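You operate a simulated robot arm through the tools that you are given. There is no shell and no other tool.

The job below is to be done with a simulated robot arm. You get a single attempt, and the scene is never put back.

Task
Match the shade of the card with blue paper in the colour viewer.
Fine: switch the viewer on; press KEEP once at the match, then put the card back; the other two cards stay, none of them kept.

The check looks at the end state, three seconds after you hand in, the way a careful person would. Anything else that was tipped, shoved, dropped, spilled or broken makes it a failure.

Robot
A 6-joint arm with a two-finger parallel gripper, fixed in place. Base frame: the origin is at the foot of the arm, x ahead of it, y to its left, z up. Units: m, degrees, N and s.
Its first joint turns from -166.0 to 166.0 degrees. Payload 3.91 kg.
The TCP is the grasp point between the finger pads, 0.03 m short of the fingertips. In the tool frame z runs along the fingers and y along their closing line. Largest opening 0.11 m; finger width 0.02, thickness 0.01; the body of the gripper, 0.048 by 0.112 m, starts 0.055 m behind the TCP.
Orientation is that of the tool frame in the base frame, as [roll, pitch, yaw] about the fixed x, y, z axes, in that order (R = Rz(yaw) Ry(pitch) Rx(roll)). With the fingers straight down and closing along the base's y, the tool's x points along the base's -x, its y along +y and its z along -z.

Tools
- The arm moves only by the tool apply_moves. Its argument "moves" is one flat list of numbers, 6 for each row, row after row: the shift along the base's x, y, z in m, then the turn, a rotation vector about the base's x, y, z in degrees. In form: [x, y, z, rx, ry, rz, x, y, z, rx, ry, rz, ...]. A call has 1 to 20 rows; each row is the pose to reach, as a shift and turn from the pose commanded when the call began. "hand" is the opening, from 0 (shut) to 1 (fully open), set as the call begins (left out, the last holds). A row lasts 0.2 s, in which the tool goes at most 0.05 m and 8.6 degrees; a call with a longer step from one row to the next is refused whole, and so is a gripper value outside its range. A pose out of reach is approached as far as the arm can. The call stops where the force on the tool passes 50 N (or 10 N more than at its start, if that is more) or the arm is blocked; 0.2 s more then pass. Each finger travels about 0.108 m/s and halts on what it meets, pressing with about 44 N; the grip force reading is that of the motor and also rises with nothing between the fingers. The clock runs only during rows and for 0.2 s after the last one: add rows that repeat a pose to give the fingers time. It gives the time, the measured TCP pose, the force on the tool (base axes), the opening and the grip force at its end, in the units of the frame above (readings bear some noise), with the torque about the TCP (base axes, N m) and any sound that the robot's microphone picked up.
- Cameras (640 x 400 px; columns grow to the right, rows downward): "scene" is fixed at [0.3991, 0.6508, 1.5893]; the picture's right is [-0.77, -0.63, 0.00], its down [-0.50, 0.61, -0.61] and it looks along [0.39, -0.47, -0.79] (base axes); focal length 337 px, centre (320, 200). "wrist" rides on the gripper at [0.072, 0.017, -0.103] in the tool frame; the picture's right is [-0.23, 0.97, 0.00], its down [-0.76, -0.18, -0.62] and it looks along [-0.61, -0.14, 0.78] (tool axes); focal length 222 px, centre (320, 200). There is no depth. A picture from a camera that has moved, and an enlarged one, comes with that camera's place and axes in the base frame and with its lens.
- grab_frame(camera): a new picture of that camera. The clock stands still meanwhile.
- close_up(camera, box): a new picture of the part [left, top, right, bottom] of that camera's present view, enlarged. The clock stands still meanwhile.
- sign_off(): hands the job in; it is judged then, once.

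Places have to be worked out from the pictures, the camera data and where the tool is seen. Open the gripper and draw the arm clear of the work before you hand the job in, unless the task says otherwise.

The tools are called after "Call:" as name(argument=value, ...) on one line, values as JSON. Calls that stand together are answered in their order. apply_moves: Moves the arm, as the interface text tells. Its arguments: {"type":"object","properties":{"moves":{"type":"array","items":{"type":"number"}},"hand":{"type":"number"}},"required":["moves"]} The other tools are called the same way: grab_frame (camera) takes a picture; close_up (camera, box) takes an enlarged picture of a part of a camera's view; sign_off () hands the job in.

At the start:

```text
time: 0.0
tcp_pos: [0.6225, 0.3216, 1.1283]
ee_rot: [-180.0, -0.1, 180.0]
ft_force: [-0.1, 0.0, -0.2]
ft_torque: [-0.01, 0.02, 0.0]
width: 0.1098
gripper_force: 0.1
```

scene: 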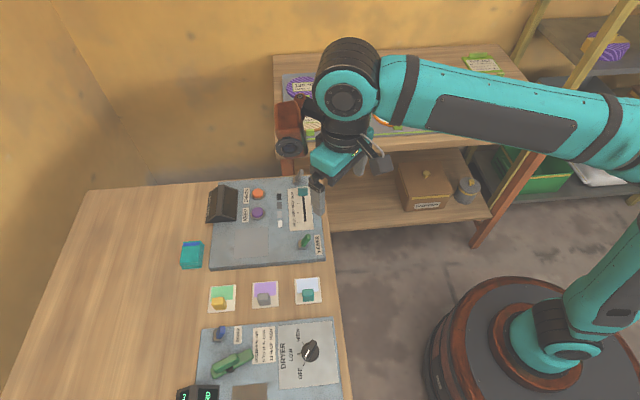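
wrist: 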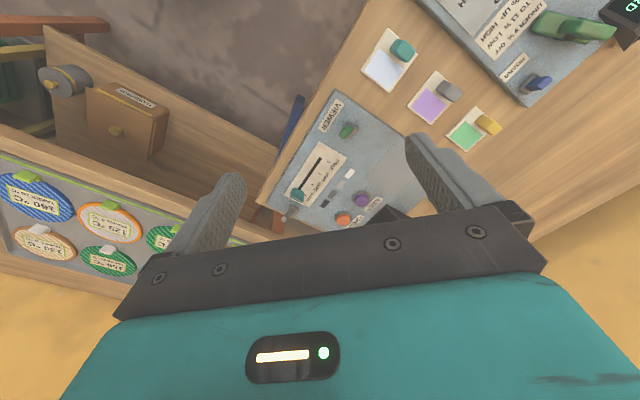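

I'll start with enlarged looks at the viewer panel, the cards and surroundings before moving anything.

Call:
close_up(camera="scene", box=[190, 165, 350, 275])

Call:
close_up(camera="scene", box=[170, 230, 350, 400])

Call:
close_up(camera="wrist", box=[250, 20, 550, 240])

```text
3.64 times, centred on (270, 220) of scene
camera zoom: at [0.3991, 0.6508, 1.5893], right [-0.77, -0.63, 0.0], down [-0.5, 0.61, -0.61], along [0.39, -0.47, -0.79], focal length 1224 px, centre (502, 127)
```

zoom: 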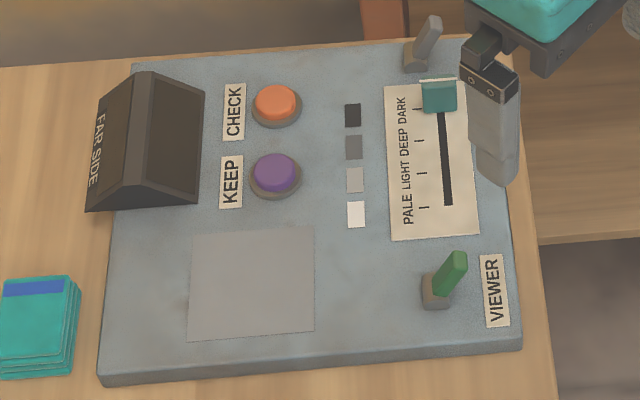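

```text
2.35 times, centred on (260, 315) of scene
camera zoom: at [0.3991, 0.6508, 1.5893], right [-0.77, -0.63, 0.0], down [-0.5, 0.61, -0.61], along [0.39, -0.47, -0.79], focal length 792 px, centre (461, -71)
```

zoom: 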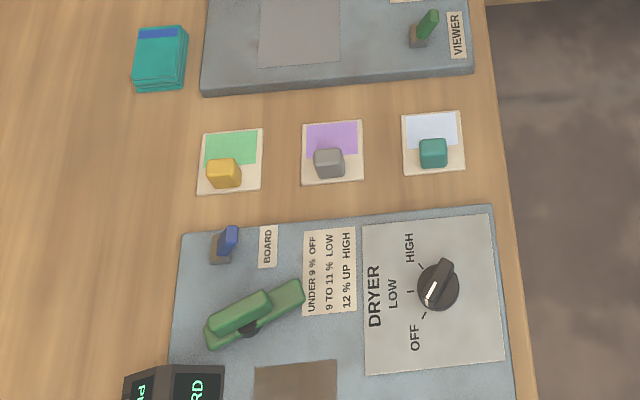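

```text
1.82 times, centred on (400, 130) of wrist
camera zoom: at [0.5508, 0.3398, 1.2325], right [0.23, 0.97, 0.0], down [0.76, -0.18, 0.62], along [0.61, -0.14, -0.78], focal length 404 px, centre (174, 327)
```

zoom: 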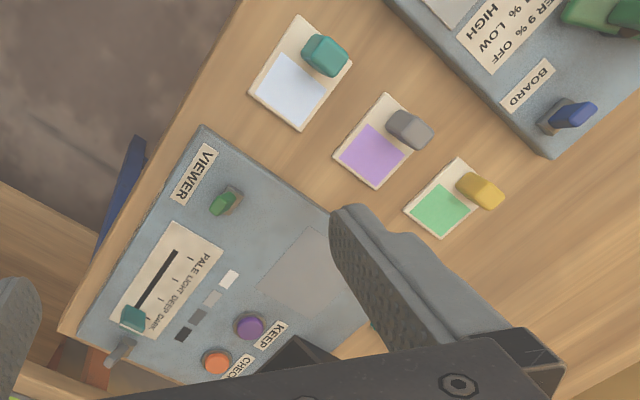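

Triangulating the two views puts the KEEP button near (0.85, 0.36, 0.87) and the blue card's knob near (0.604, 0.442, 0.872). I'll draw the arm back for a better wrist view of the panel and cards.

Call:
apply_moves(moves=[-0.04, 0.025, 0, 0, 0, 0, -0.08, 0.05, 0, 0, 0, 0, -0.12, 0.075, 0, 0, 0, 0, -0.15, 0.1, 0, 0, 0, 0, -0.15, 0.1, 0, 0, 0, 0])

Call:
grab_frame(camera="wrist")

Call:
grab_frame(camera="scene")

```text
time: 1.2
tcp_pos: [0.473, 0.4204, 1.1272]
ee_rot: [180.0, -0.1, -180.0]
ft_force: [0.1, -0.4, -0.3]
ft_torque: [-0.02, 0.01, 0.01]
width: 0.1099
gripper_force: 0.1
```

```text
taken
camera wrist: at [0.4016, 0.4389, 1.2314], right [0.23, 0.97, 0.0], down [0.76, -0.18, 0.62], along [0.61, -0.14, -0.78], focal length 222 px, centre (320, 200)
```

wrist: 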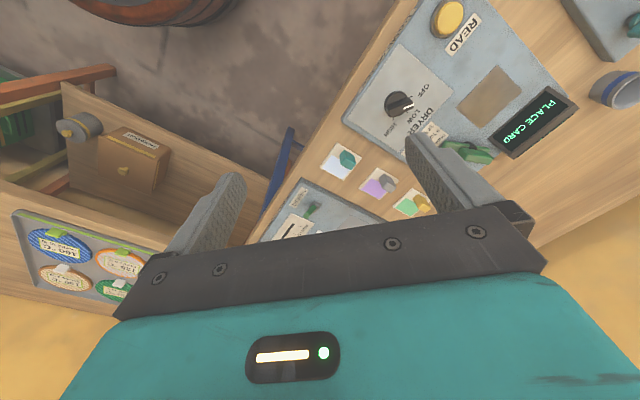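

```text
taken
```

scene: 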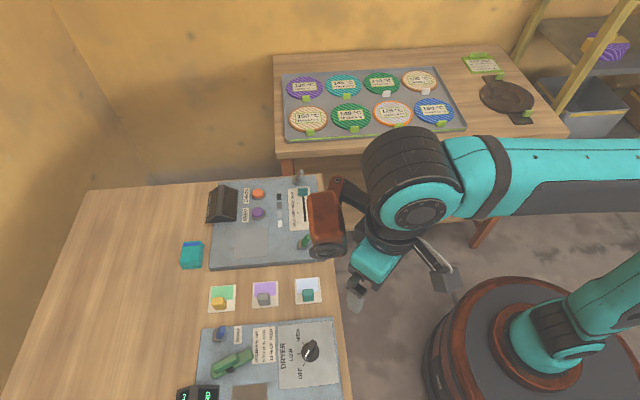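

The wrist camera sees best the ground on the base side of the gripper, so I move the gripper out over the far side of the panel for a clean look at it.

Call:
apply_moves(moves=[0.045, -0.005, 0, 0, 0, 0, 0.09, -0.01, 0, 0, 0, 0, 0.135, -0.015, 0, 0, 0, 0, 0.18, -0.02, 0, 0, 0, 0, 0.225, -0.03, 0, 0, 0, 0, 0.27, -0.04, 0, 0, 0, 0, 0.27, -0.04, 0, 0, 0, 0])

Call:
grab_frame(camera="wrist")

Call:
close_up(camera="wrist", box=[200, 0, 520, 200])

```text
time: 2.8
tcp_pos: [0.7443, 0.3813, 1.1263]
ee_rot: [180.0, 0.0, 180.0]
ft_force: [-0.2, 1.0, 0.0]
ft_torque: [0.0, 0.02, -0.02]
width: 0.11
gripper_force: 0.1
```

```text
taken
camera wrist: at [0.6718, 0.3998, 1.2308], right [0.23, 0.97, 0.0], down [0.76, -0.18, 0.62], along [0.61, -0.14, -0.78], focal length 222 px, centre (320, 200)
```

wrist: 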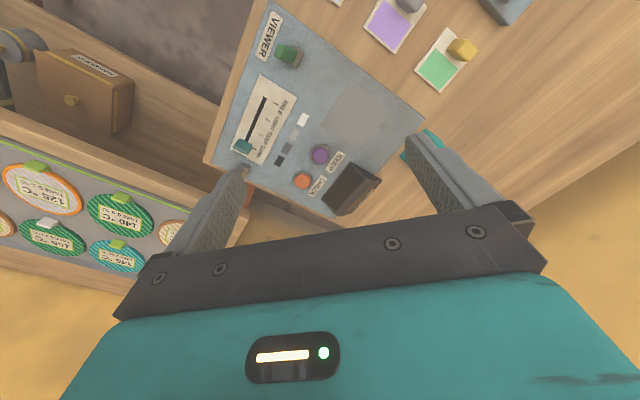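

```text
2.00 times, centred on (360, 100) of wrist
camera zoom: at [0.6718, 0.3998, 1.2308], right [0.23, 0.97, 0.0], down [0.76, -0.18, 0.62], along [0.61, -0.14, -0.78], focal length 444 px, centre (240, 400)
```

zoom: 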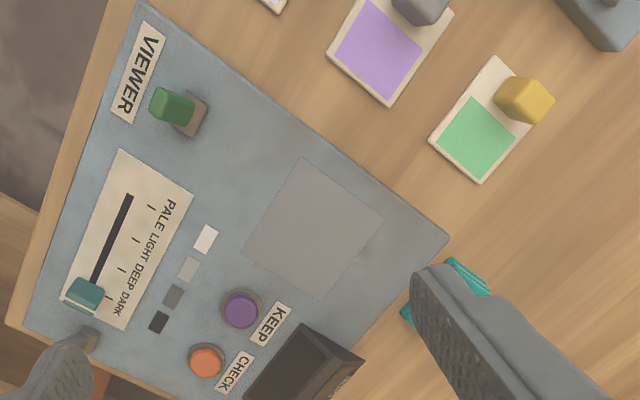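

The VIEWER toggle leans toward the robot side, and the slider currently sits at DARK. I'll look at the hood, toggle and grey lever in more detail.

Call:
close_up(camera="scene", box=[280, 220, 330, 260])

Call:
close_up(camera="scene", box=[280, 160, 330, 200])

Call:
close_up(camera="scene", box=[170, 170, 250, 280])

Call:
close_up(camera="scene", box=[170, 310, 260, 400])

Call:
close_up(camera="scene", box=[195, 270, 335, 320])

```text
10.00 times, centred on (305, 240) of scene
camera zoom: at [0.3991, 0.6508, 1.5893], right [-0.77, -0.63, 0.0], down [-0.5, 0.61, -0.61], along [0.39, -0.47, -0.79], focal length 3366 px, centre (470, -200)
```

zoom: 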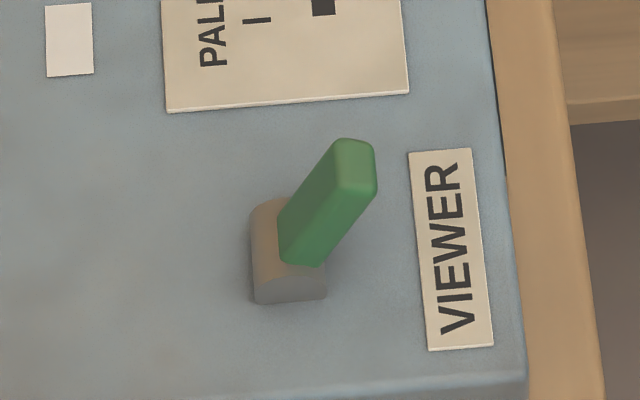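

```text
10.00 times, centred on (305, 180) of scene
camera zoom: at [0.3991, 0.6508, 1.5893], right [-0.77, -0.63, 0.0], down [-0.5, 0.61, -0.61], along [0.39, -0.47, -0.79], focal length 3366 px, centre (470, 400)
```

zoom: 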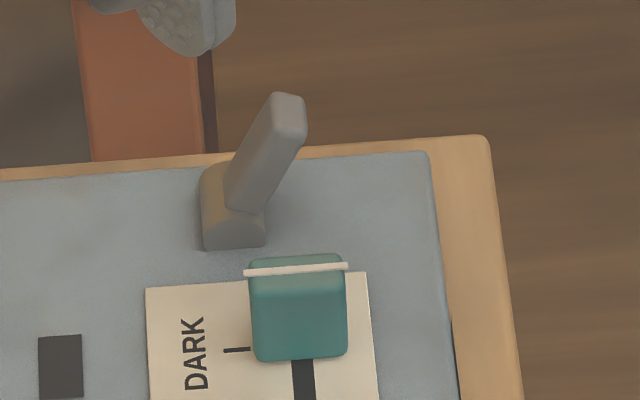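

```text
3.64 times, centred on (210, 225) of scene
camera zoom: at [0.3991, 0.6508, 1.5893], right [-0.77, -0.63, 0.0], down [-0.5, 0.61, -0.61], along [0.39, -0.47, -0.79], focal length 1224 px, centre (720, 109)
```

zoom: 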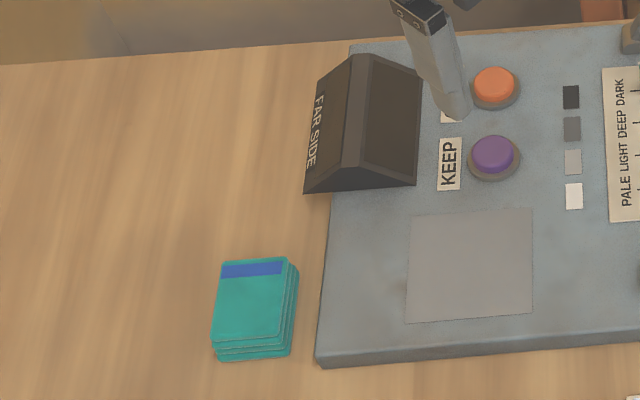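

```text
4.44 times, centred on (215, 355) of scene
camera zoom: at [0.3991, 0.6508, 1.5893], right [-0.77, -0.63, 0.0], down [-0.5, 0.61, -0.61], along [0.39, -0.47, -0.79], focal length 1496 px, centre (787, -489)
```

zoom: 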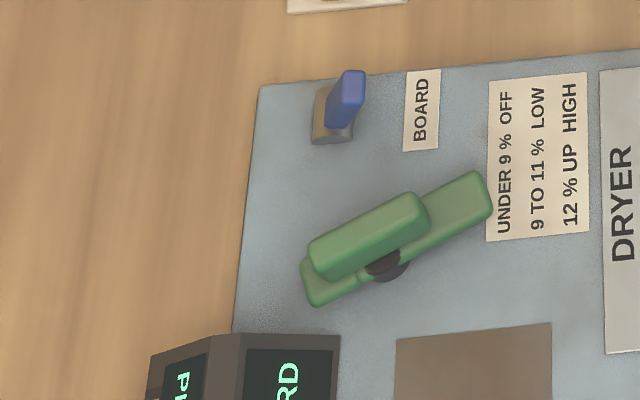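

```text
4.57 times, centred on (265, 295) of scene
camera zoom: at [0.3991, 0.6508, 1.5893], right [-0.77, -0.63, 0.0], down [-0.5, 0.61, -0.61], along [0.39, -0.47, -0.79], focal length 1539 px, centre (571, -234)
```

zoom: 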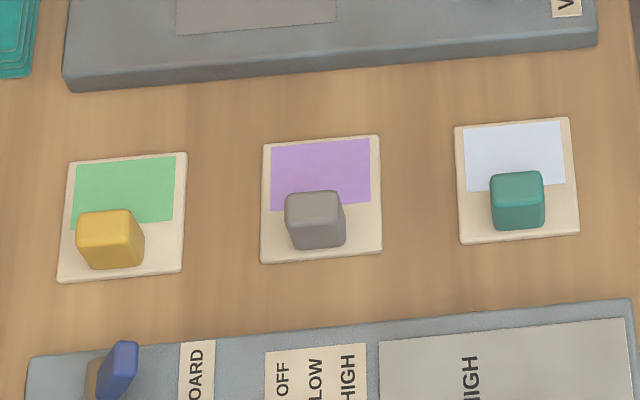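

The panel and cards are squared to about 45° in the base frame, with the panel top at roughly z 0.865 and the toggle tip near (0.686, 0.348, 0.915). I turn the gripper by 45° to line up with the panel, shut it, and come down near the toggle for a closer look.

Call:
apply_moves(moves=[-0.014, -0.01, -0.02, 0, 0, 7.5, -0.028, -0.02, -0.04, 0, 0, 15, -0.042, -0.03, -0.06, 0, 0, 22.5, -0.056, -0.04, -0.08, 0, 0, 30, -0.07, -0.05, -0.1, 0, 0, 37.5, -0.0825, -0.06, -0.12, 0, 0, 45, -0.0825, -0.06, -0.12, 0, 0, 45], hand=0)

Call:
grab_frame(camera="wrist")

Call:
grab_frame(camera="scene")

```text
time: 4.4
tcp_pos: [0.6601, 0.3214, 1.0074]
ee_rot: [180.0, -0.1, -134.9]
ft_force: [-0.1, 0.2, 0.9]
ft_torque: [0.02, 0.01, 0.0]
width: 0.0
gripper_force: 38.0
```

```text
taken
camera wrist: at [0.5979, 0.2824, 1.1124], right [-0.53, 0.85, 0.0], down [0.66, 0.41, 0.62], along [0.53, 0.33, -0.78], focal length 222 px, centre (320, 200)
```

wrist: 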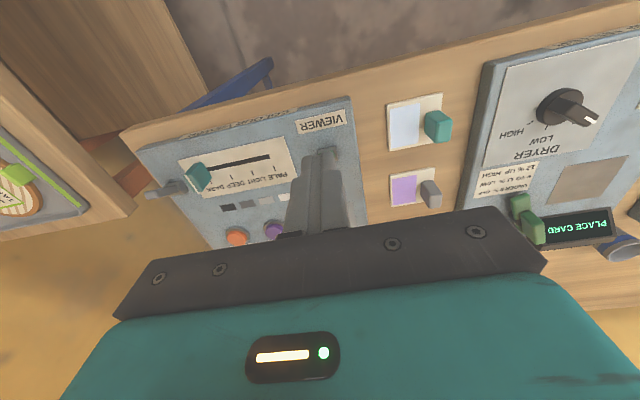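

```text
taken
```

scene: 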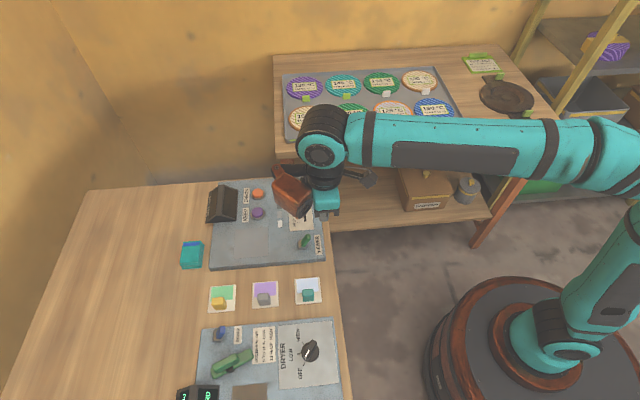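

The TCP is on the operator side of the toggle at (0.66, 0.32). I lower the shut fingertips to about z 0.89, roughly 2 cm above the panel, and check the alignment with the scene camera.

Call:
apply_moves(moves=[0, 0, -0.03, 0, 0, 0, 0, 0, -0.06, 0, 0, 0, 0, 0, -0.086, 0, 0, 0, 0, 0, -0.086, 0, 0, 0])

Call:
close_up(camera="scene", box=[270, 190, 350, 260])

Call:
grab_frame(camera="wrist")

```text
time: 5.4
tcp_pos: [0.6601, 0.3224, 0.9222]
ee_rot: [-179.9, 0.0, -135.0]
ft_force: [-0.2, 0.6, 0.3]
ft_torque: [0.0, 0.0, -0.03]
width: 0.0
gripper_force: 37.3
```

```text
5.71 times, centred on (310, 225) of scene
camera zoom: at [0.3991, 0.6508, 1.5893], right [-0.77, -0.63, 0.0], down [-0.5, 0.61, -0.61], along [0.39, -0.47, -0.79], focal length 1924 px, centre (377, 57)
```

zoom: 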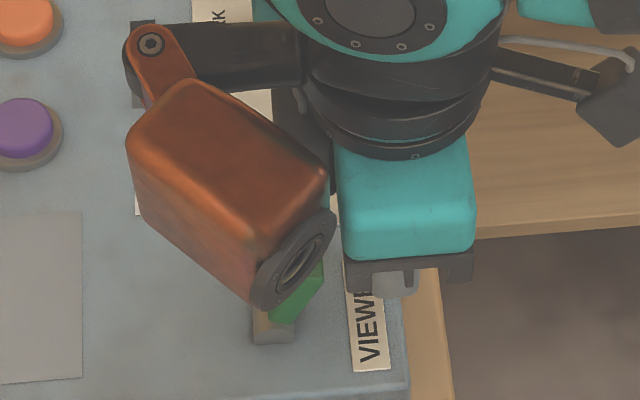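

```text
taken
camera wrist: at [0.5983, 0.2839, 1.0268], right [-0.53, 0.85, 0.0], down [0.66, 0.41, 0.62], along [0.53, 0.33, -0.78], focal length 222 px, centre (320, 200)
```

wrist: 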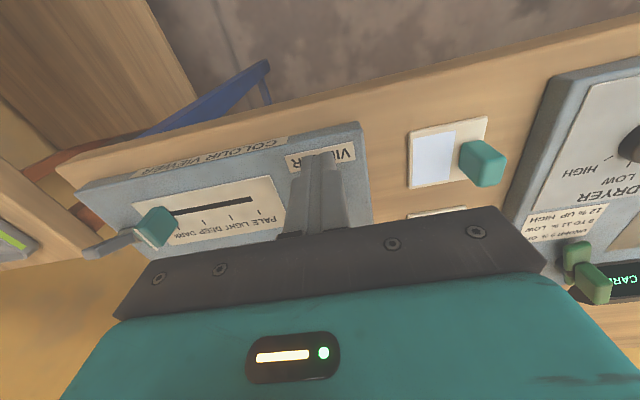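

The fingertip projects where I expected, so the calibration holds, and the lever is about 4 cm ahead along the panel's away direction. I push slowly that way while watching the force.

Call:
apply_moves(moves=[0.008, 0.005, 0, 0, 0, 0, 0.014, 0.01, 0, 0, 0, 0, 0.019, 0.015, 0, 0, 0, 0, 0.023, 0.019, 0, 0, 0, 0, 0.027, 0.023, 0, 0, 0, 0, 0.03, 0.026, 0, 0, 0, 0, 0.033, 0.029, 0, 0, 0, 0])

Call:
close_up(camera="scene", box=[190, 165, 350, 275])

```text
time: 7.0
tcp_pos: [0.6933, 0.3502, 0.9222]
ee_rot: [180.0, 0.0, -135.0]
ft_force: [0.3, -0.2, -0.8]
ft_torque: [-0.01, -0.03, 0.02]
width: 0.0001
gripper_force: 37.3
heard: click
```

```text
3.64 times, centred on (270, 220) of scene
camera zoom: at [0.3991, 0.6508, 1.5893], right [-0.77, -0.63, 0.0], down [-0.5, 0.61, -0.61], along [0.39, -0.47, -0.79], focal length 1224 px, centre (502, 127)
```

zoom: 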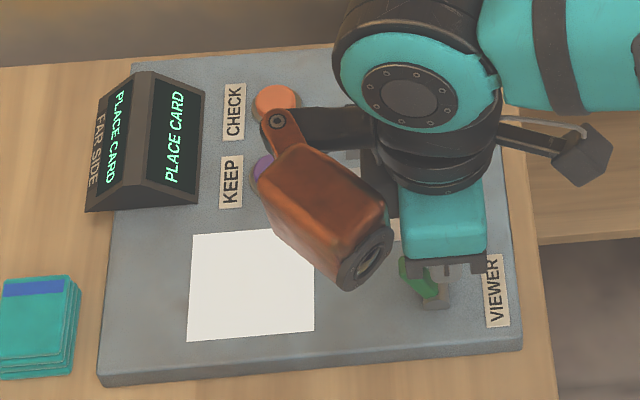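

The viewer is on: the display reads PLACE CARD and the pad is lit. I back off, rise, and travel to above the blue card's knob.

Call:
apply_moves(moves=[-0.015, -0.015, 0, 0, 0, 0, -0.03, -0.03, 0.005, 0, 0, 0, -0.03, -0.03, 0.045, 0, 0, 0, -0.03, -0.03, 0.085, 0, 0, 0, -0.045, 0.0, 0.098, 0, 0, 0, -0.06, 0.03, 0.098, 0, 0, 0, -0.075, 0.06, 0.098, 0, 0, 0, -0.0886, 0.0917, 0.098, 0, 0, 0, -0.0886, 0.0917, 0.098, 0, 0, 0])

Call:
apply_moves(moves=[0, 0, 0, 0, 0, 0, 0, 0, 0, 0, 0, 0, 0, 0, 0, 0, 0, 0], hand=0.5)

Call:
grab_frame(camera="wrist")

Call:
grab_frame(camera="scene")

```text
time: 9.0
tcp_pos: [0.6044, 0.4424, 1.019]
ee_rot: [-179.9, 0.0, -135.0]
ft_force: [0.4, 1.0, -0.2]
ft_torque: [0.02, 0.01, 0.0]
width: 0.0
gripper_force: 37.3
```

```text
time: 9.8
tcp_pos: [0.6045, 0.4418, 1.0186]
ee_rot: [-180.0, 0.0, -134.9]
ft_force: [-0.3, -1.0, 0.2]
ft_torque: [0.01, 0.0, 0.0]
width: 0.0549
gripper_force: 0.0
```

```text
taken
camera wrist: at [0.5419, 0.4036, 1.1234], right [-0.53, 0.85, 0.0], down [0.66, 0.41, 0.62], along [0.53, 0.33, -0.78], focal length 222 px, centre (320, 200)
```

wrist: 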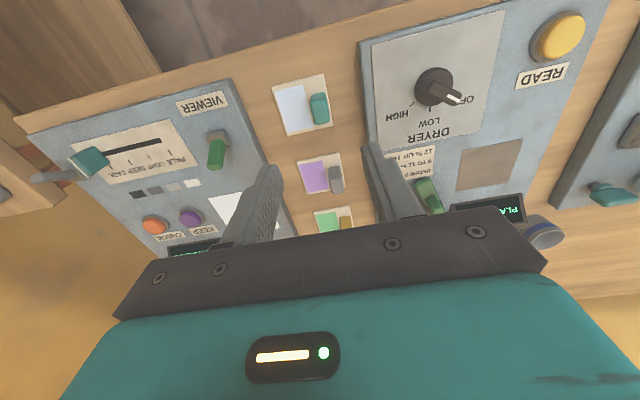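

```text
taken
```

scene: 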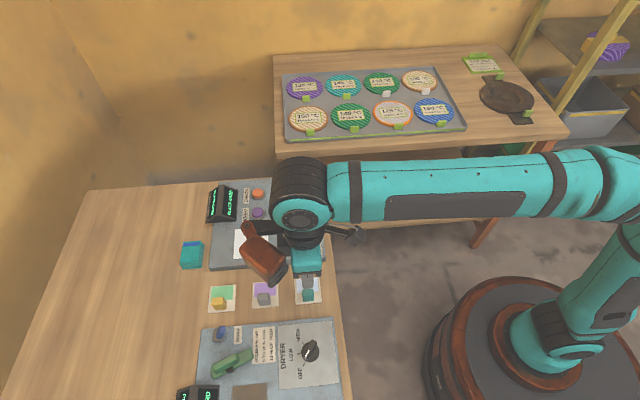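

Both cameras agree on the knob at about (0.604, 0.442), right below the open gripper. I descend to TCP z 0.90 and check.

Call:
apply_moves(moves=[0, 0, -0.04, 0, 0, 0, 0, 0, -0.08, 0, 0, 0, 0, 0, -0.105, 0, 0, 0, 0, 0, -0.12, 0, 0, 0, 0, 0, -0.12, 0, 0, 0])

Call:
close_up(camera="scene", box=[270, 250, 350, 310])

Call:
grab_frame(camera="wrist")

```text
time: 11.0
tcp_pos: [0.6032, 0.4421, 0.9004]
ee_rot: [-180.0, -0.1, -135.0]
ft_force: [1.5, 0.1, 0.5]
ft_torque: [0.02, 0.05, 0.01]
width: 0.055
gripper_force: 0.0
```

```text
6.67 times, centred on (310, 280) of scene
camera zoom: at [0.3991, 0.6508, 1.5893], right [-0.77, -0.63, 0.0], down [-0.5, 0.61, -0.61], along [0.39, -0.47, -0.79], focal length 2244 px, centre (387, -333)
```

zoom: 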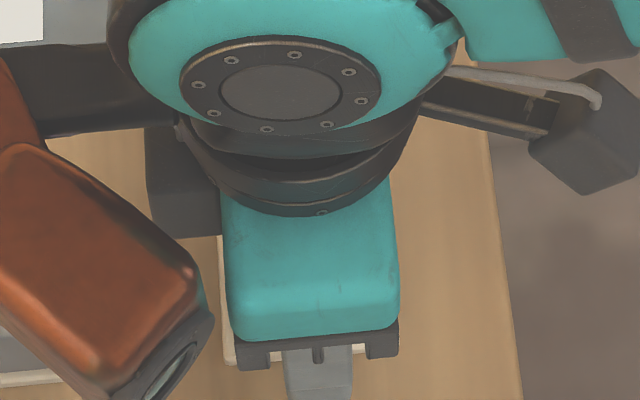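

```text
taken
camera wrist: at [0.5407, 0.4036, 1.0053], right [-0.53, 0.85, 0.0], down [0.66, 0.41, 0.62], along [0.53, 0.33, -0.78], focal length 222 px, centre (320, 200)
```

wrist: 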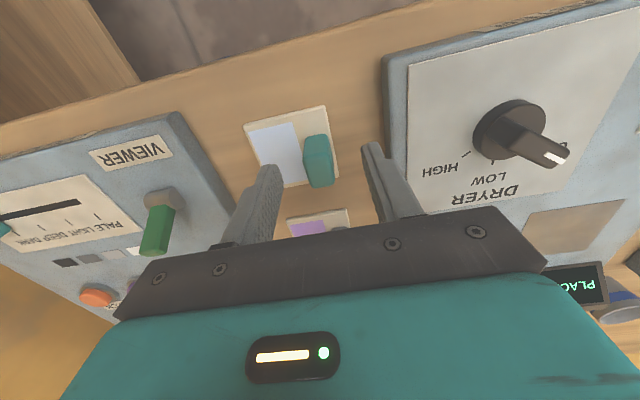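

The fingers straddle the knob with room on both sides. I lower another 8 mm carefully and close on it.

Call:
apply_moves(moves=[0, 0, -0.004, 0, 0, 0, 0, 0, -0.008, 0, 0, 0, 0, 0, -0.008, 0, 0, 0])

Call:
apply_moves(moves=[0, 0, 0, 0, 0, 0, 0, 0, 0, 0, 0, 0, 0, 0, 0, 0, 0, 0, 0, 0, 0, 0, 0, 0], hand=0)

Call:
grab_frame(camera="wrist")

```text
time: 11.8
tcp_pos: [0.6044, 0.4413, 0.8921]
ee_rot: [180.0, 0.0, -135.0]
ft_force: [0.4, 0.0, -0.7]
ft_torque: [-0.01, -0.01, 0.0]
width: 0.055
gripper_force: 0.0
```

```text
time: 12.8
tcp_pos: [0.6052, 0.4422, 0.8938]
ee_rot: [-180.0, 0.0, -135.1]
ft_force: [0.0, -0.2, 0.2]
ft_torque: [-0.01, -0.01, -0.03]
width: 0.0166
gripper_force: 44.0
```

```text
taken
camera wrist: at [0.5417, 0.4038, 0.997], right [-0.53, 0.85, 0.0], down [0.66, 0.41, 0.62], along [0.53, 0.33, -0.78], focal length 222 px, centre (320, 200)
```

wrist: 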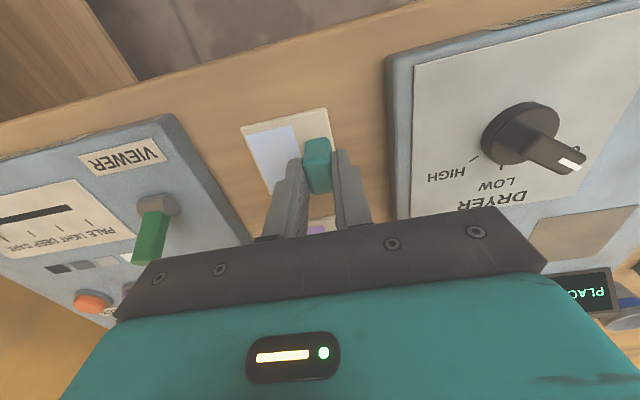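

The grip stopped at 16.6 mm on the knob with full force. I lift straight up 6 cm and check that the card comes along.

Call:
apply_moves(moves=[0, 0, 0.01, 0, 0, 0, 0, 0, 0.03, 0, 0, 0, 0, 0, 0.06, 0, 0, 0, 0, 0, 0.08, 0, 0, 0, 0, 0, 0.08, 0, 0, 0])

Call:
grab_frame(camera="wrist")

Call:
grab_frame(camera="scene")

```text
time: 14.0
tcp_pos: [0.6028, 0.4428, 0.9729]
ee_rot: [180.0, -0.1, -135.0]
ft_force: [-0.4, -0.2, -0.5]
ft_torque: [-0.01, 0.0, -0.02]
width: 0.0165
gripper_force: 44.0
```

```text
taken
camera wrist: at [0.5415, 0.4048, 1.0776], right [-0.53, 0.85, 0.0], down [0.66, 0.41, 0.62], along [0.53, 0.33, -0.78], focal length 222 px, centre (320, 200)
```

wrist: 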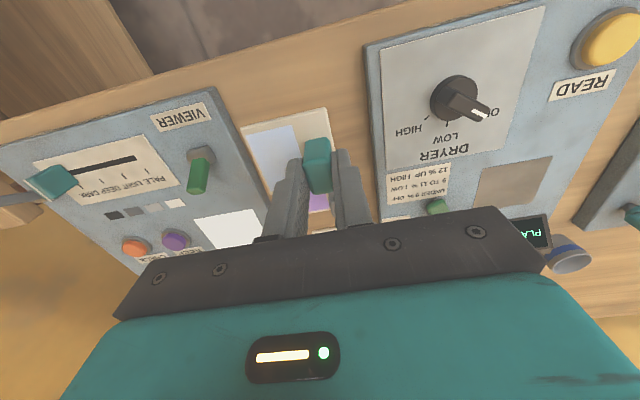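

```text
taken
```

scene: 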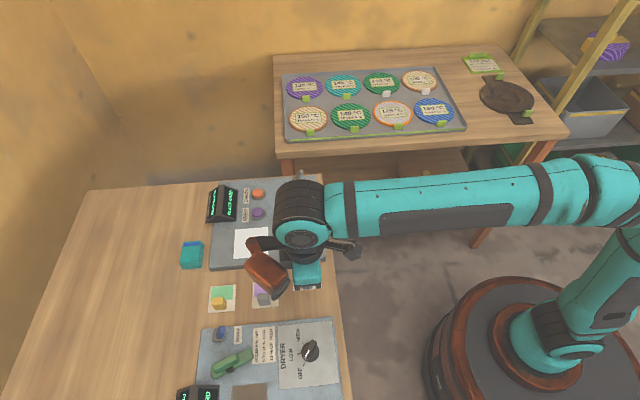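

The card is held level. I raise a bit more, carry it over the panel clear of the toggle, to above the pad with the card centre at about (0.80, 0.43).

Call:
apply_moves(moves=[0, 0, 0.03, 0, 0, 0, 0.02, 0.005, 0.05, 0, 0, 0, 0.06, 0.01, 0.05, 0, 0, 0, 0.1, 0.01, 0.05, 0, 0, 0, 0.14, 0.005, 0.05, 0, 0, 0, 0.17, 0, 0.05, 0, 0, 0, 0.185, -0.001, 0.05, 0, 0, 0, 0.185, -0.001, 0.03, 0, 0, 0, 0.185, -0.001, 0.0, 0, 0, 0, 0.185, -0.001, 0.0, 0, 0, 0])

Call:
close_up(camera="scene", box=[190, 165, 350, 275])

Call:
grab_frame(camera="wrist")

```text
time: 16.2
tcp_pos: [0.789, 0.4418, 0.9722]
ee_rot: [-179.9, -0.1, -134.9]
ft_force: [-0.3, 0.5, 0.6]
ft_torque: [-0.01, 0.03, 0.03]
width: 0.0167
gripper_force: 44.6
```

```text
3.64 times, centred on (270, 220) of scene
camera zoom: at [0.3991, 0.6508, 1.5893], right [-0.77, -0.63, 0.0], down [-0.5, 0.61, -0.61], along [0.39, -0.47, -0.79], focal length 1224 px, centre (502, 127)
```

zoom: 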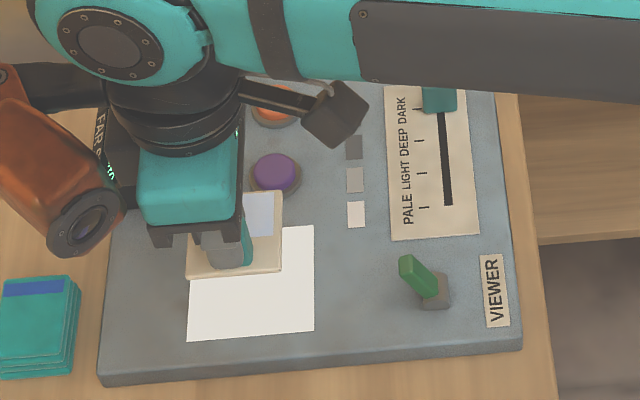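

```text
taken
camera wrist: at [0.727, 0.404, 1.0759], right [-0.53, 0.85, 0.0], down [0.66, 0.41, 0.62], along [0.53, 0.33, -0.78], focal length 222 px, centre (320, 200)
```

wrist: 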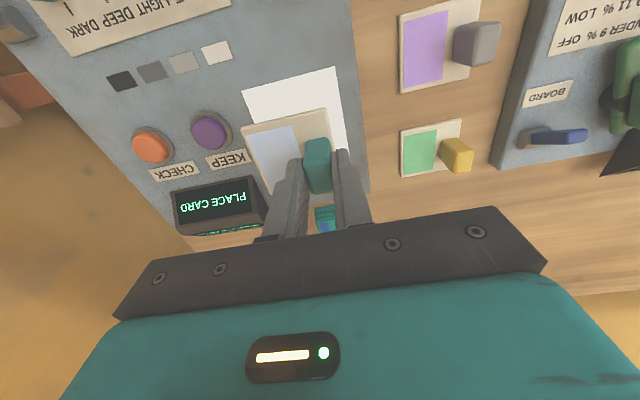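

From the geometry, the card top is about 4.5 cm below the TCP, so it should touch the pad at TCP z ≈ 0.91. I come down toward it slowly.

Call:
apply_moves(moves=[0, 0, -0.025, 0, 0, 0, 0, 0, -0.045, 0, 0, 0, 0, 0, -0.05, 0, 0, 0, 0, 0, -0.05, 0, 0, 0])

Call:
close_up(camera="scene", box=[200, 200, 280, 270])

Call:
grab_frame(camera="wrist")

```text
time: 17.2
tcp_pos: [0.7909, 0.441, 0.9218]
ee_rot: [180.0, 0.1, -135.0]
ft_force: [0.6, -0.2, -1.0]
ft_torque: [0.01, 0.0, -0.01]
width: 0.0163
gripper_force: 43.7
```

```text
5.71 times, centred on (240, 235) of scene
camera zoom: at [0.3991, 0.6508, 1.5893], right [-0.77, -0.63, 0.0], down [-0.5, 0.61, -0.61], along [0.39, -0.47, -0.79], focal length 1924 px, centre (777, 0)
```

zoom: 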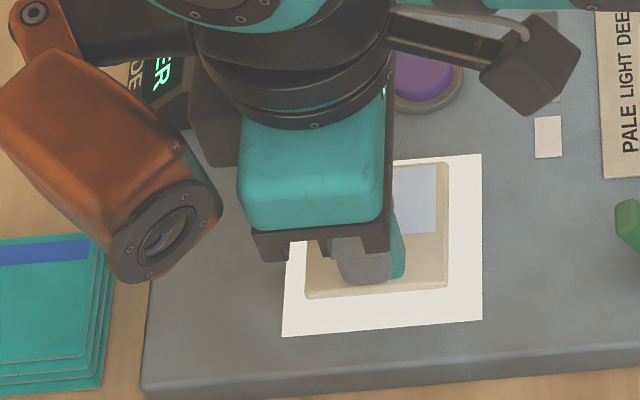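

```text
taken
camera wrist: at [0.7273, 0.4035, 1.026], right [-0.53, 0.85, 0.0], down [0.66, 0.41, 0.62], along [0.53, 0.33, -0.78], focal length 222 px, centre (320, 200)
```

wrist: 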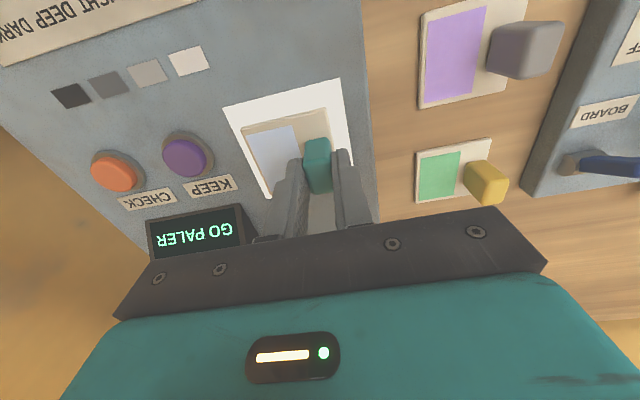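

The card is centred over the pad and the display already says GO PALER. I lower in small steps to contact.

Call:
apply_moves(moves=[0, 0, -0.002, 0, 0, 0, 0, 0, -0.004, 0, 0, 0, 0, 0, -0.004, 0, 0, 0])

Call:
apply_moves(moves=[0, 0, -0.002, 0, 0, 0, 0, 0, -0.003, 0, 0, 0, 0, 0, -0.003, 0, 0, 0])

```text
time: 18.0
tcp_pos: [0.7903, 0.4415, 0.9177]
ee_rot: [180.0, -0.1, -135.0]
ft_force: [-0.8, -0.4, 0.1]
ft_torque: [0.02, -0.02, -0.04]
width: 0.0166
gripper_force: 43.8
```

```text
time: 18.8
tcp_pos: [0.7889, 0.442, 0.9148]
ee_rot: [-180.0, -0.1, -135.0]
ft_force: [-0.3, -0.2, -0.4]
ft_torque: [0.01, 0.0, -0.02]
width: 0.0168
gripper_force: 43.9
```

No contact yet at z 0.915, so I continue down in small steps.

Call:
apply_moves(moves=[0, 0, -0.002, 0, 0, 0, 0, 0, -0.003, 0, 0, 0, 0, 0, -0.003, 0, 0, 0])

Call:
apply_moves(moves=[0, 0, -0.001, 0, 0, 0, 0, 0, -0.002, 0, 0, 0, 0, 0, -0.002, 0, 0, 0])

Call:
close_up(camera="scene", box=[200, 200, 280, 270])

```text
time: 19.6
tcp_pos: [0.789, 0.4407, 0.9143]
ee_rot: [-180.0, 0.1, -135.1]
ft_force: [5.6, 3.6, 22.4]
ft_torque: [-0.06, -0.12, 0.07]
width: 0.0166
gripper_force: 43.9
```

```text
time: 20.4
tcp_pos: [0.7876, 0.4408, 0.9125]
ee_rot: [180.0, 0.1, -135.0]
ft_force: [2.9, 4.3, 41.4]
ft_torque: [0.03, -0.2, 0.07]
width: 0.017
gripper_force: 43.9
```

```text
5.71 times, centred on (240, 235) of scene
camera zoom: at [0.3991, 0.6508, 1.5893], right [-0.77, -0.63, 0.0], down [-0.5, 0.61, -0.61], along [0.39, -0.47, -0.79], focal length 1924 px, centre (777, 0)
```

zoom: 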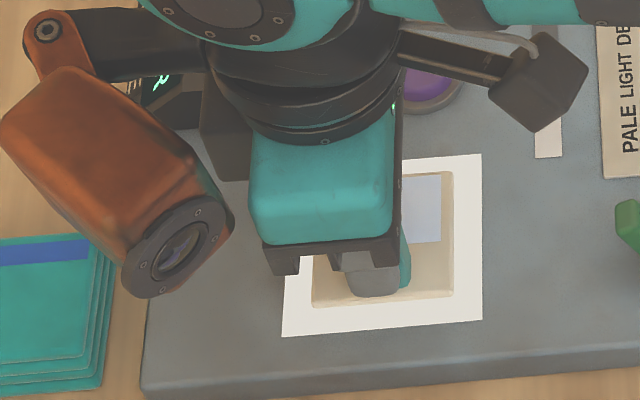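

Contact was felt at about z 0.914. I ease up 3 mm and open the fingers to release the card.

Call:
apply_moves(moves=[0, 0, 0.002, 0, 0, 0, 0, 0, 0.003, 0, 0, 0, 0, 0, 0.003, 0, 0, 0])

Call:
apply_moves(moves=[0, 0, 0, 0, 0, 0, 0, 0, 0, 0, 0, 0, 0, 0, 0, 0, 0, 0], hand=0.5)

Call:
grab_frame(camera="wrist")

```text
time: 21.2
tcp_pos: [0.7888, 0.4413, 0.9126]
ee_rot: [-179.9, 0.0, -135.1]
ft_force: [-1.2, -1.4, 5.4]
ft_torque: [0.08, -0.03, 0.0]
width: 0.0166
gripper_force: 43.9
```

```text
time: 22.0
tcp_pos: [0.7892, 0.4424, 0.9138]
ee_rot: [180.0, 0.0, -135.0]
ft_force: [0.0, 0.5, 0.4]
ft_torque: [-0.01, -0.01, -0.02]
width: 0.055
gripper_force: 0.0
```

```text
taken
camera wrist: at [0.7269, 0.4034, 1.0179], right [-0.53, 0.85, 0.0], down [0.66, 0.41, 0.62], along [0.53, 0.33, -0.78], focal length 222 px, centre (320, 200)
```

wrist: 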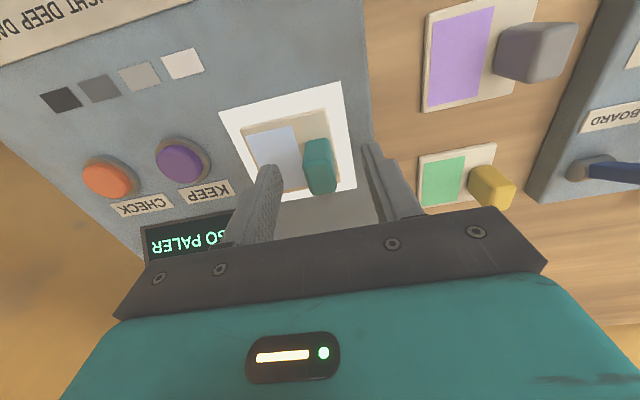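

The card is seated on the pad and released. I rise straight up, then go above the slider, turning so the fingers will close across its travel (away from the grey lever).

Call:
apply_moves(moves=[0, 0, 0.02, 0, 0, 0, 0, 0, 0.06, 0, 0, 0, 0, 0, 0.1, 0, 0, 0, 0, 0, 0.12, 0, 0, 0, 0.001, -0.02, 0.12, 0, 0, -8.2, 0.002, -0.04, 0.12, 0, 0, -16.4, 0.003, -0.06, 0.12, 0, 0, -24.6, 0.004, -0.08, 0.12, 0, 0, -32.8, 0.005, -0.1, 0.12, 0, 0, -41, 0.006, -0.12, 0.12, 0, 0, -49.2, 0.007, -0.14, 0.12, 0, 0, -57.4, 0.008, -0.16, 0.12, 0, 0, -65.6, 0.009, -0.18, 0.12, 0, 0, -73.8, 0.01, -0.2, 0.12, 0, 0, -82, 0.011, -0.208, 0.12, 0, 0, -90, 0.011, -0.208, 0.12, 0, 0, -90])

Call:
grab_frame(camera="wrist")

Call:
close_up(camera="scene", box=[190, 165, 350, 275])

```text
time: 25.4
tcp_pos: [0.8005, 0.2323, 1.0321]
ee_rot: [179.9, -0.1, 135.0]
ft_force: [0.0, -0.1, -0.3]
ft_torque: [-0.02, 0.0, 0.0]
width: 0.0551
gripper_force: 0.0
```

```text
taken
camera wrist: at [0.7616, 0.2973, 1.1377], right [0.85, 0.53, 0.0], down [0.41, -0.66, 0.62], along [0.33, -0.53, -0.78], focal length 222 px, centre (320, 200)
```

wrist: 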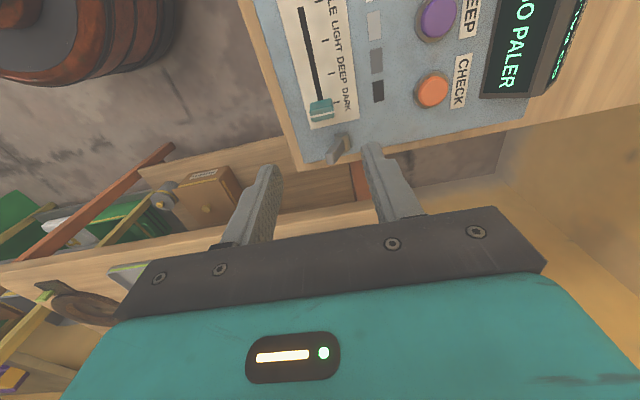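

```text
3.64 times, centred on (270, 220) of scene
camera zoom: at [0.3991, 0.6508, 1.5893], right [-0.77, -0.63, 0.0], down [-0.5, 0.61, -0.61], along [0.39, -0.47, -0.79], focal length 1224 px, centre (502, 127)
```

zoom: 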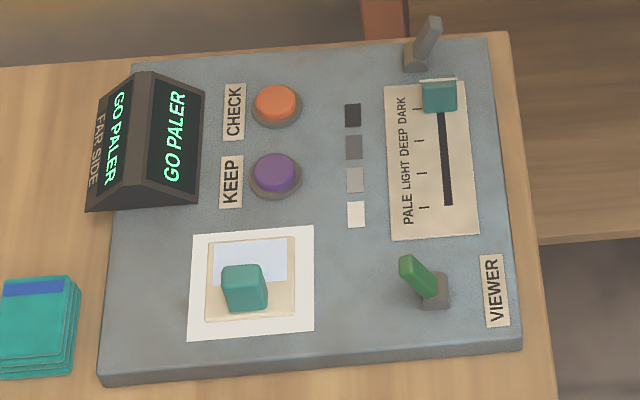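

The scene view is now clear and the display still says GO PALER. I zoom in on the slider knob from both cameras.

Call:
close_up(camera="wrist", box=[270, 50, 400, 170])

Call:
close_up(camera="scene", box=[280, 165, 330, 235])

```text
3.33 times, centred on (335, 110) of wrist
camera zoom: at [0.7616, 0.2973, 1.1377], right [0.85, 0.53, 0.0], down [0.41, -0.66, 0.62], along [0.33, -0.53, -0.78], focal length 740 px, centre (270, 500)
```

zoom: 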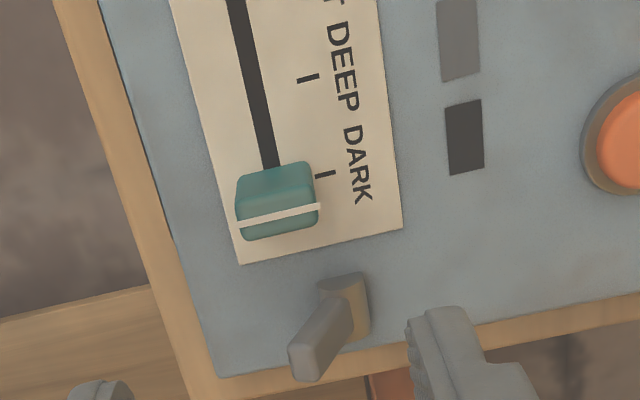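

```text
5.71 times, centred on (305, 200) of scene
camera zoom: at [0.3991, 0.6508, 1.5893], right [-0.77, -0.63, 0.0], down [-0.5, 0.61, -0.61], along [0.39, -0.47, -0.79], focal length 1924 px, centre (406, 200)
```

zoom: 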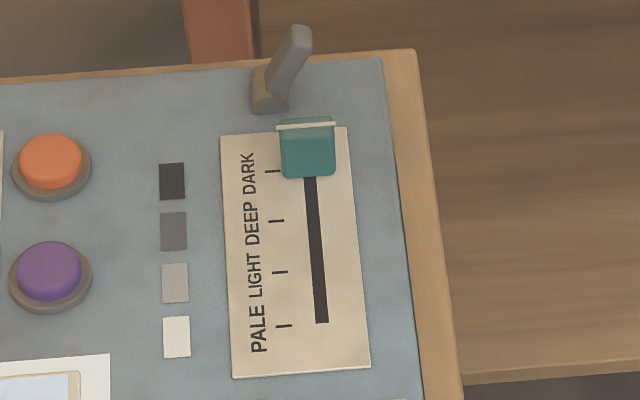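

The slider knob's centre works out to about (0.803, 0.234) with its top near z 0.90, and the grey lever is 4 cm further along. I descend over the knob.

Call:
apply_moves(moves=[0.002, 0.001, -0.03, 0, 0, 0, 0.002, 0.001, -0.06, 0, 0, 0, 0.002, 0.001, -0.09, 0, 0, 0, 0.002, 0.001, -0.1, 0, 0, 0, 0.002, 0.001, -0.1, 0, 0, 0])

Call:
grab_frame(camera="wrist")

Call:
close_up(camera="scene", box=[270, 155, 340, 205])

```text
time: 26.6
tcp_pos: [0.8002, 0.234, 0.9331]
ee_rot: [180.0, 0.1, 134.9]
ft_force: [-0.5, -0.2, 0.1]
ft_torque: [-0.01, -0.02, 0.02]
width: 0.0547
gripper_force: 0.1
```

```text
taken
camera wrist: at [0.762, 0.2984, 1.0376], right [0.85, 0.53, 0.0], down [0.41, -0.66, 0.62], along [0.33, -0.53, -0.78], focal length 222 px, centre (320, 200)
```

wrist: 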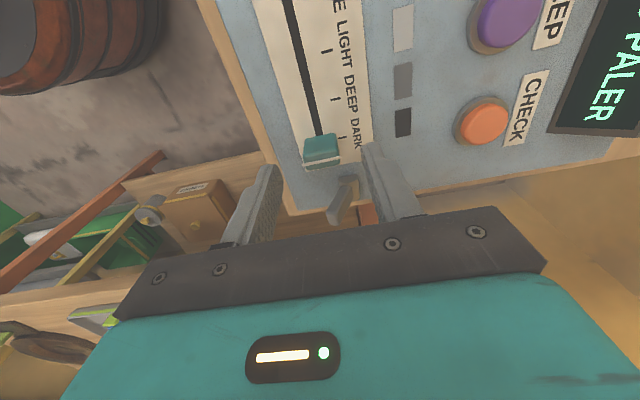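

```text
8.00 times, centred on (305, 180) of scene
camera zoom: at [0.3991, 0.6508, 1.5893], right [-0.77, -0.63, 0.0], down [-0.5, 0.61, -0.61], along [0.39, -0.47, -0.79], focal length 2693 px, centre (440, 360)
```

zoom: 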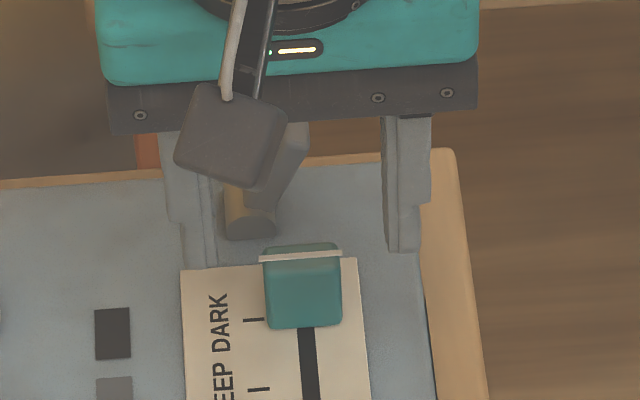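

The wrist triangulation confirms the knob top at (0.802, 0.236, 0.90), nicely centred between the fingers. I lower to grip height and close on it.

Call:
apply_moves(moves=[0, 0.001, -0.01, 0, 0, 0, 0, 0.001, -0.018, 0, 0, 0, 0, 0.001, -0.025, 0, 0, 0, 0, 0.001, -0.025, 0, 0, 0])

Call:
apply_moves(moves=[0, 0, 0, 0, 0, 0, 0, 0, 0, 0, 0, 0, 0, 0, 0, 0, 0, 0, 0, 0, 0, 0, 0, 0], hand=0)

Call:
close_up(camera="scene", box=[190, 165, 350, 275])

```text
time: 27.6
tcp_pos: [0.8013, 0.2351, 0.9083]
ee_rot: [-179.9, 0.0, 135.0]
ft_force: [-0.6, -0.1, 0.0]
ft_torque: [-0.01, 0.02, -0.01]
width: 0.0548
gripper_force: 0.1
```

```text
time: 28.6
tcp_pos: [0.8027, 0.2351, 0.9085]
ee_rot: [-179.9, 0.0, 135.0]
ft_force: [-20.7, -14.6, -8.3]
ft_torque: [-0.29, 0.46, -0.08]
width: 0.0254
gripper_force: 44.5
```

```text
3.64 times, centred on (270, 220) of scene
camera zoom: at [0.3991, 0.6508, 1.5893], right [-0.77, -0.63, 0.0], down [-0.5, 0.61, -0.61], along [0.39, -0.47, -0.79], focal length 1224 px, centre (502, 127)
```

zoom: 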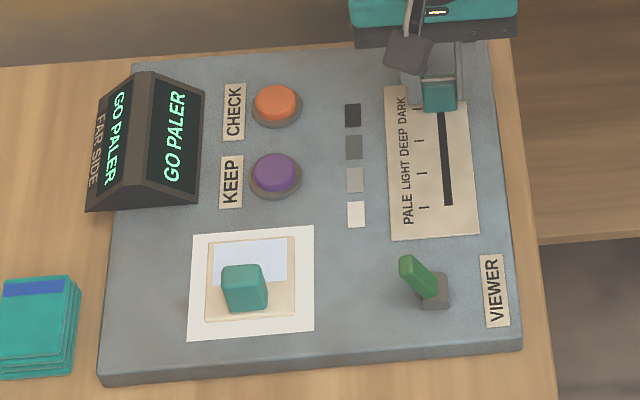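

The grip holds with about 25 N sideways load, so the tool is ~2 mm too far along the away direction. I correct that while starting to slide toward PALE.

Call:
apply_moves(moves=[-0.0015, -0.0014, 0, 0, 0, 0, -0.005, 0.0021, 0, 0, 0, 0, -0.0085, 0.0056, 0, 0, 0, 0, -0.0085, 0.0056, 0, 0, 0, 0])

Call:
close_up(camera="scene", box=[190, 165, 350, 275])

```text
time: 29.6
tcp_pos: [0.7944, 0.241, 0.9077]
ee_rot: [179.9, 0.0, 135.1]
ft_force: [-1.4, -2.4, 1.7]
ft_torque: [-0.28, -0.17, -0.11]
width: 0.0252
gripper_force: 45.2
```

```text
3.64 times, centred on (270, 220) of scene
camera zoom: at [0.3991, 0.6508, 1.5893], right [-0.77, -0.63, 0.0], down [-0.5, 0.61, -0.61], along [0.39, -0.47, -0.79], focal length 1224 px, centre (502, 127)
```

zoom: 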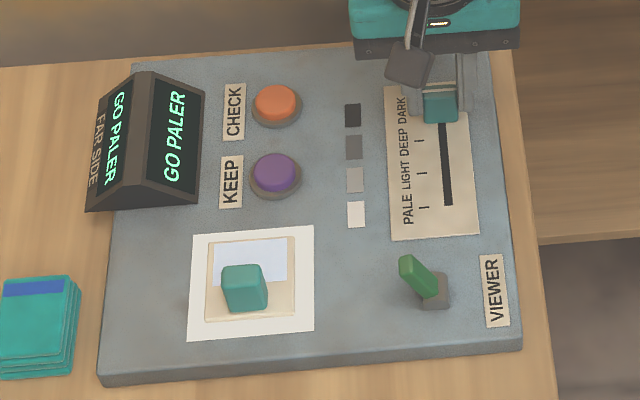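

The slider glides with little force. Still GO PALER, so I move 2 cm further.

Call:
apply_moves(moves=[-0.0035, 0.0035, 0, 0, 0, 0, -0.007, 0.007, 0, 0, 0, 0, -0.0105, 0.0105, 0, 0, 0, 0, -0.014, 0.014, 0, 0, 0, 0, -0.014, 0.014, 0, 0, 0, 0])

Call:
close_up(camera="scene", box=[190, 165, 350, 275])

```text
time: 30.8
tcp_pos: [0.7802, 0.2562, 0.9091]
ee_rot: [-180.0, 0.0, 135.0]
ft_force: [9.3, 8.1, 12.1]
ft_torque: [0.27, -0.13, 0.02]
width: 0.0251
gripper_force: 44.9
```

```text
3.64 times, centred on (270, 220) of scene
camera zoom: at [0.3991, 0.6508, 1.5893], right [-0.77, -0.63, 0.0], down [-0.5, 0.61, -0.61], along [0.39, -0.47, -0.79], focal length 1224 px, centre (502, 127)
```

zoom: 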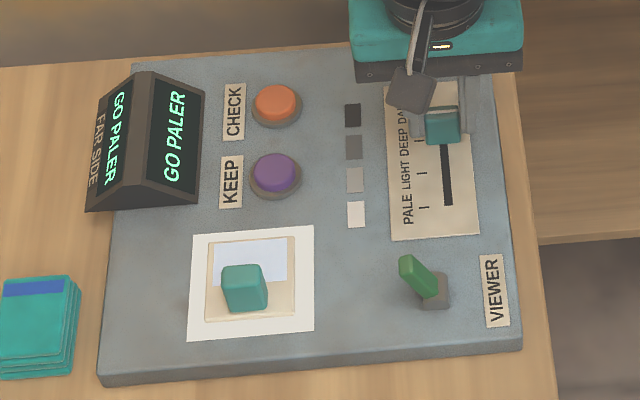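

Still GO PALER near DEEP. The side force shows the slot is turned about 3° from my line, so I correct for that over the next 1.5 cm.

Call:
apply_moves(moves=[-0.0025, 0.0035, 0, 0, 0, 0, -0.005, 0.007, 0, 0, 0, 0, -0.0075, 0.0098, 0, 0, 0, 0, -0.0093, 0.0119, 0, 0, 0, 0, -0.0093, 0.0119, 0, 0, 0, 0])

Call:
close_up(camera="scene", box=[190, 165, 350, 275])

```text
time: 32.0
tcp_pos: [0.7704, 0.2658, 0.9082]
ee_rot: [179.9, 0.0, 134.9]
ft_force: [-13.7, -12.9, 10.9]
ft_torque: [-0.38, 0.24, -0.09]
width: 0.0252
gripper_force: 45.2
```

```text
3.64 times, centred on (270, 220) of scene
camera zoom: at [0.3991, 0.6508, 1.5893], right [-0.77, -0.63, 0.0], down [-0.5, 0.61, -0.61], along [0.39, -0.47, -0.79], focal length 1224 px, centre (502, 127)
```

zoom: 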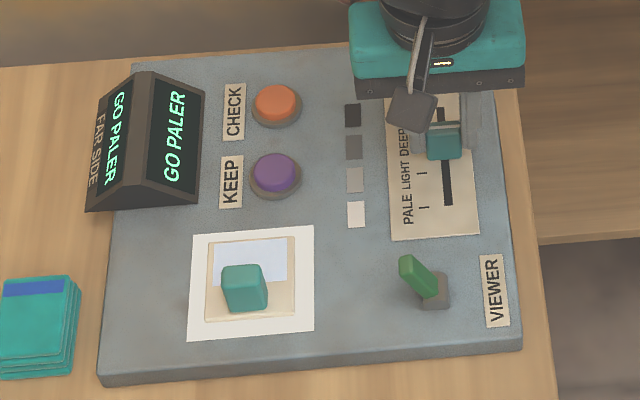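

Still GO PALER with the slider between DEEP and LIGHT. I undo part of the correction and move another 1 cm.

Call:
apply_moves(moves=[-0.003, 0.0016, 0, 0, 0, 0, -0.0055, 0.0039, 0, 0, 0, 0, -0.0079, 0.0062, 0, 0, 0, 0, -0.0079, 0.0062, 0, 0, 0, 0])

Call:
close_up(camera="scene", box=[190, 165, 350, 275])

```text
time: 33.0
tcp_pos: [0.7619, 0.2731, 0.9085]
ee_rot: [-180.0, 0.1, 135.0]
ft_force: [-11.8, -9.1, 8.2]
ft_torque: [-0.23, 0.19, -0.02]
width: 0.0253
gripper_force: 44.9
```

```text
3.64 times, centred on (270, 220) of scene
camera zoom: at [0.3991, 0.6508, 1.5893], right [-0.77, -0.63, 0.0], down [-0.5, 0.61, -0.61], along [0.39, -0.47, -0.79], focal length 1224 px, centre (502, 127)
```

zoom: 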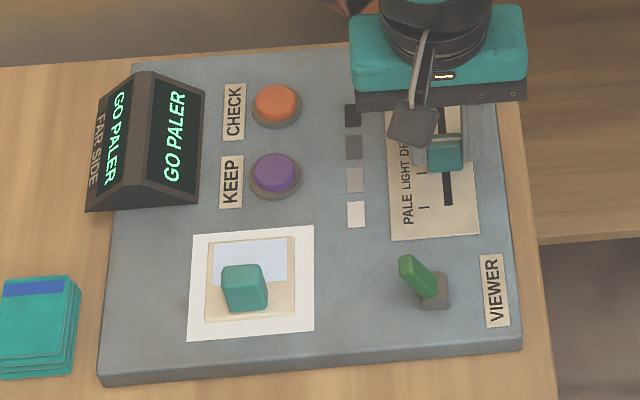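

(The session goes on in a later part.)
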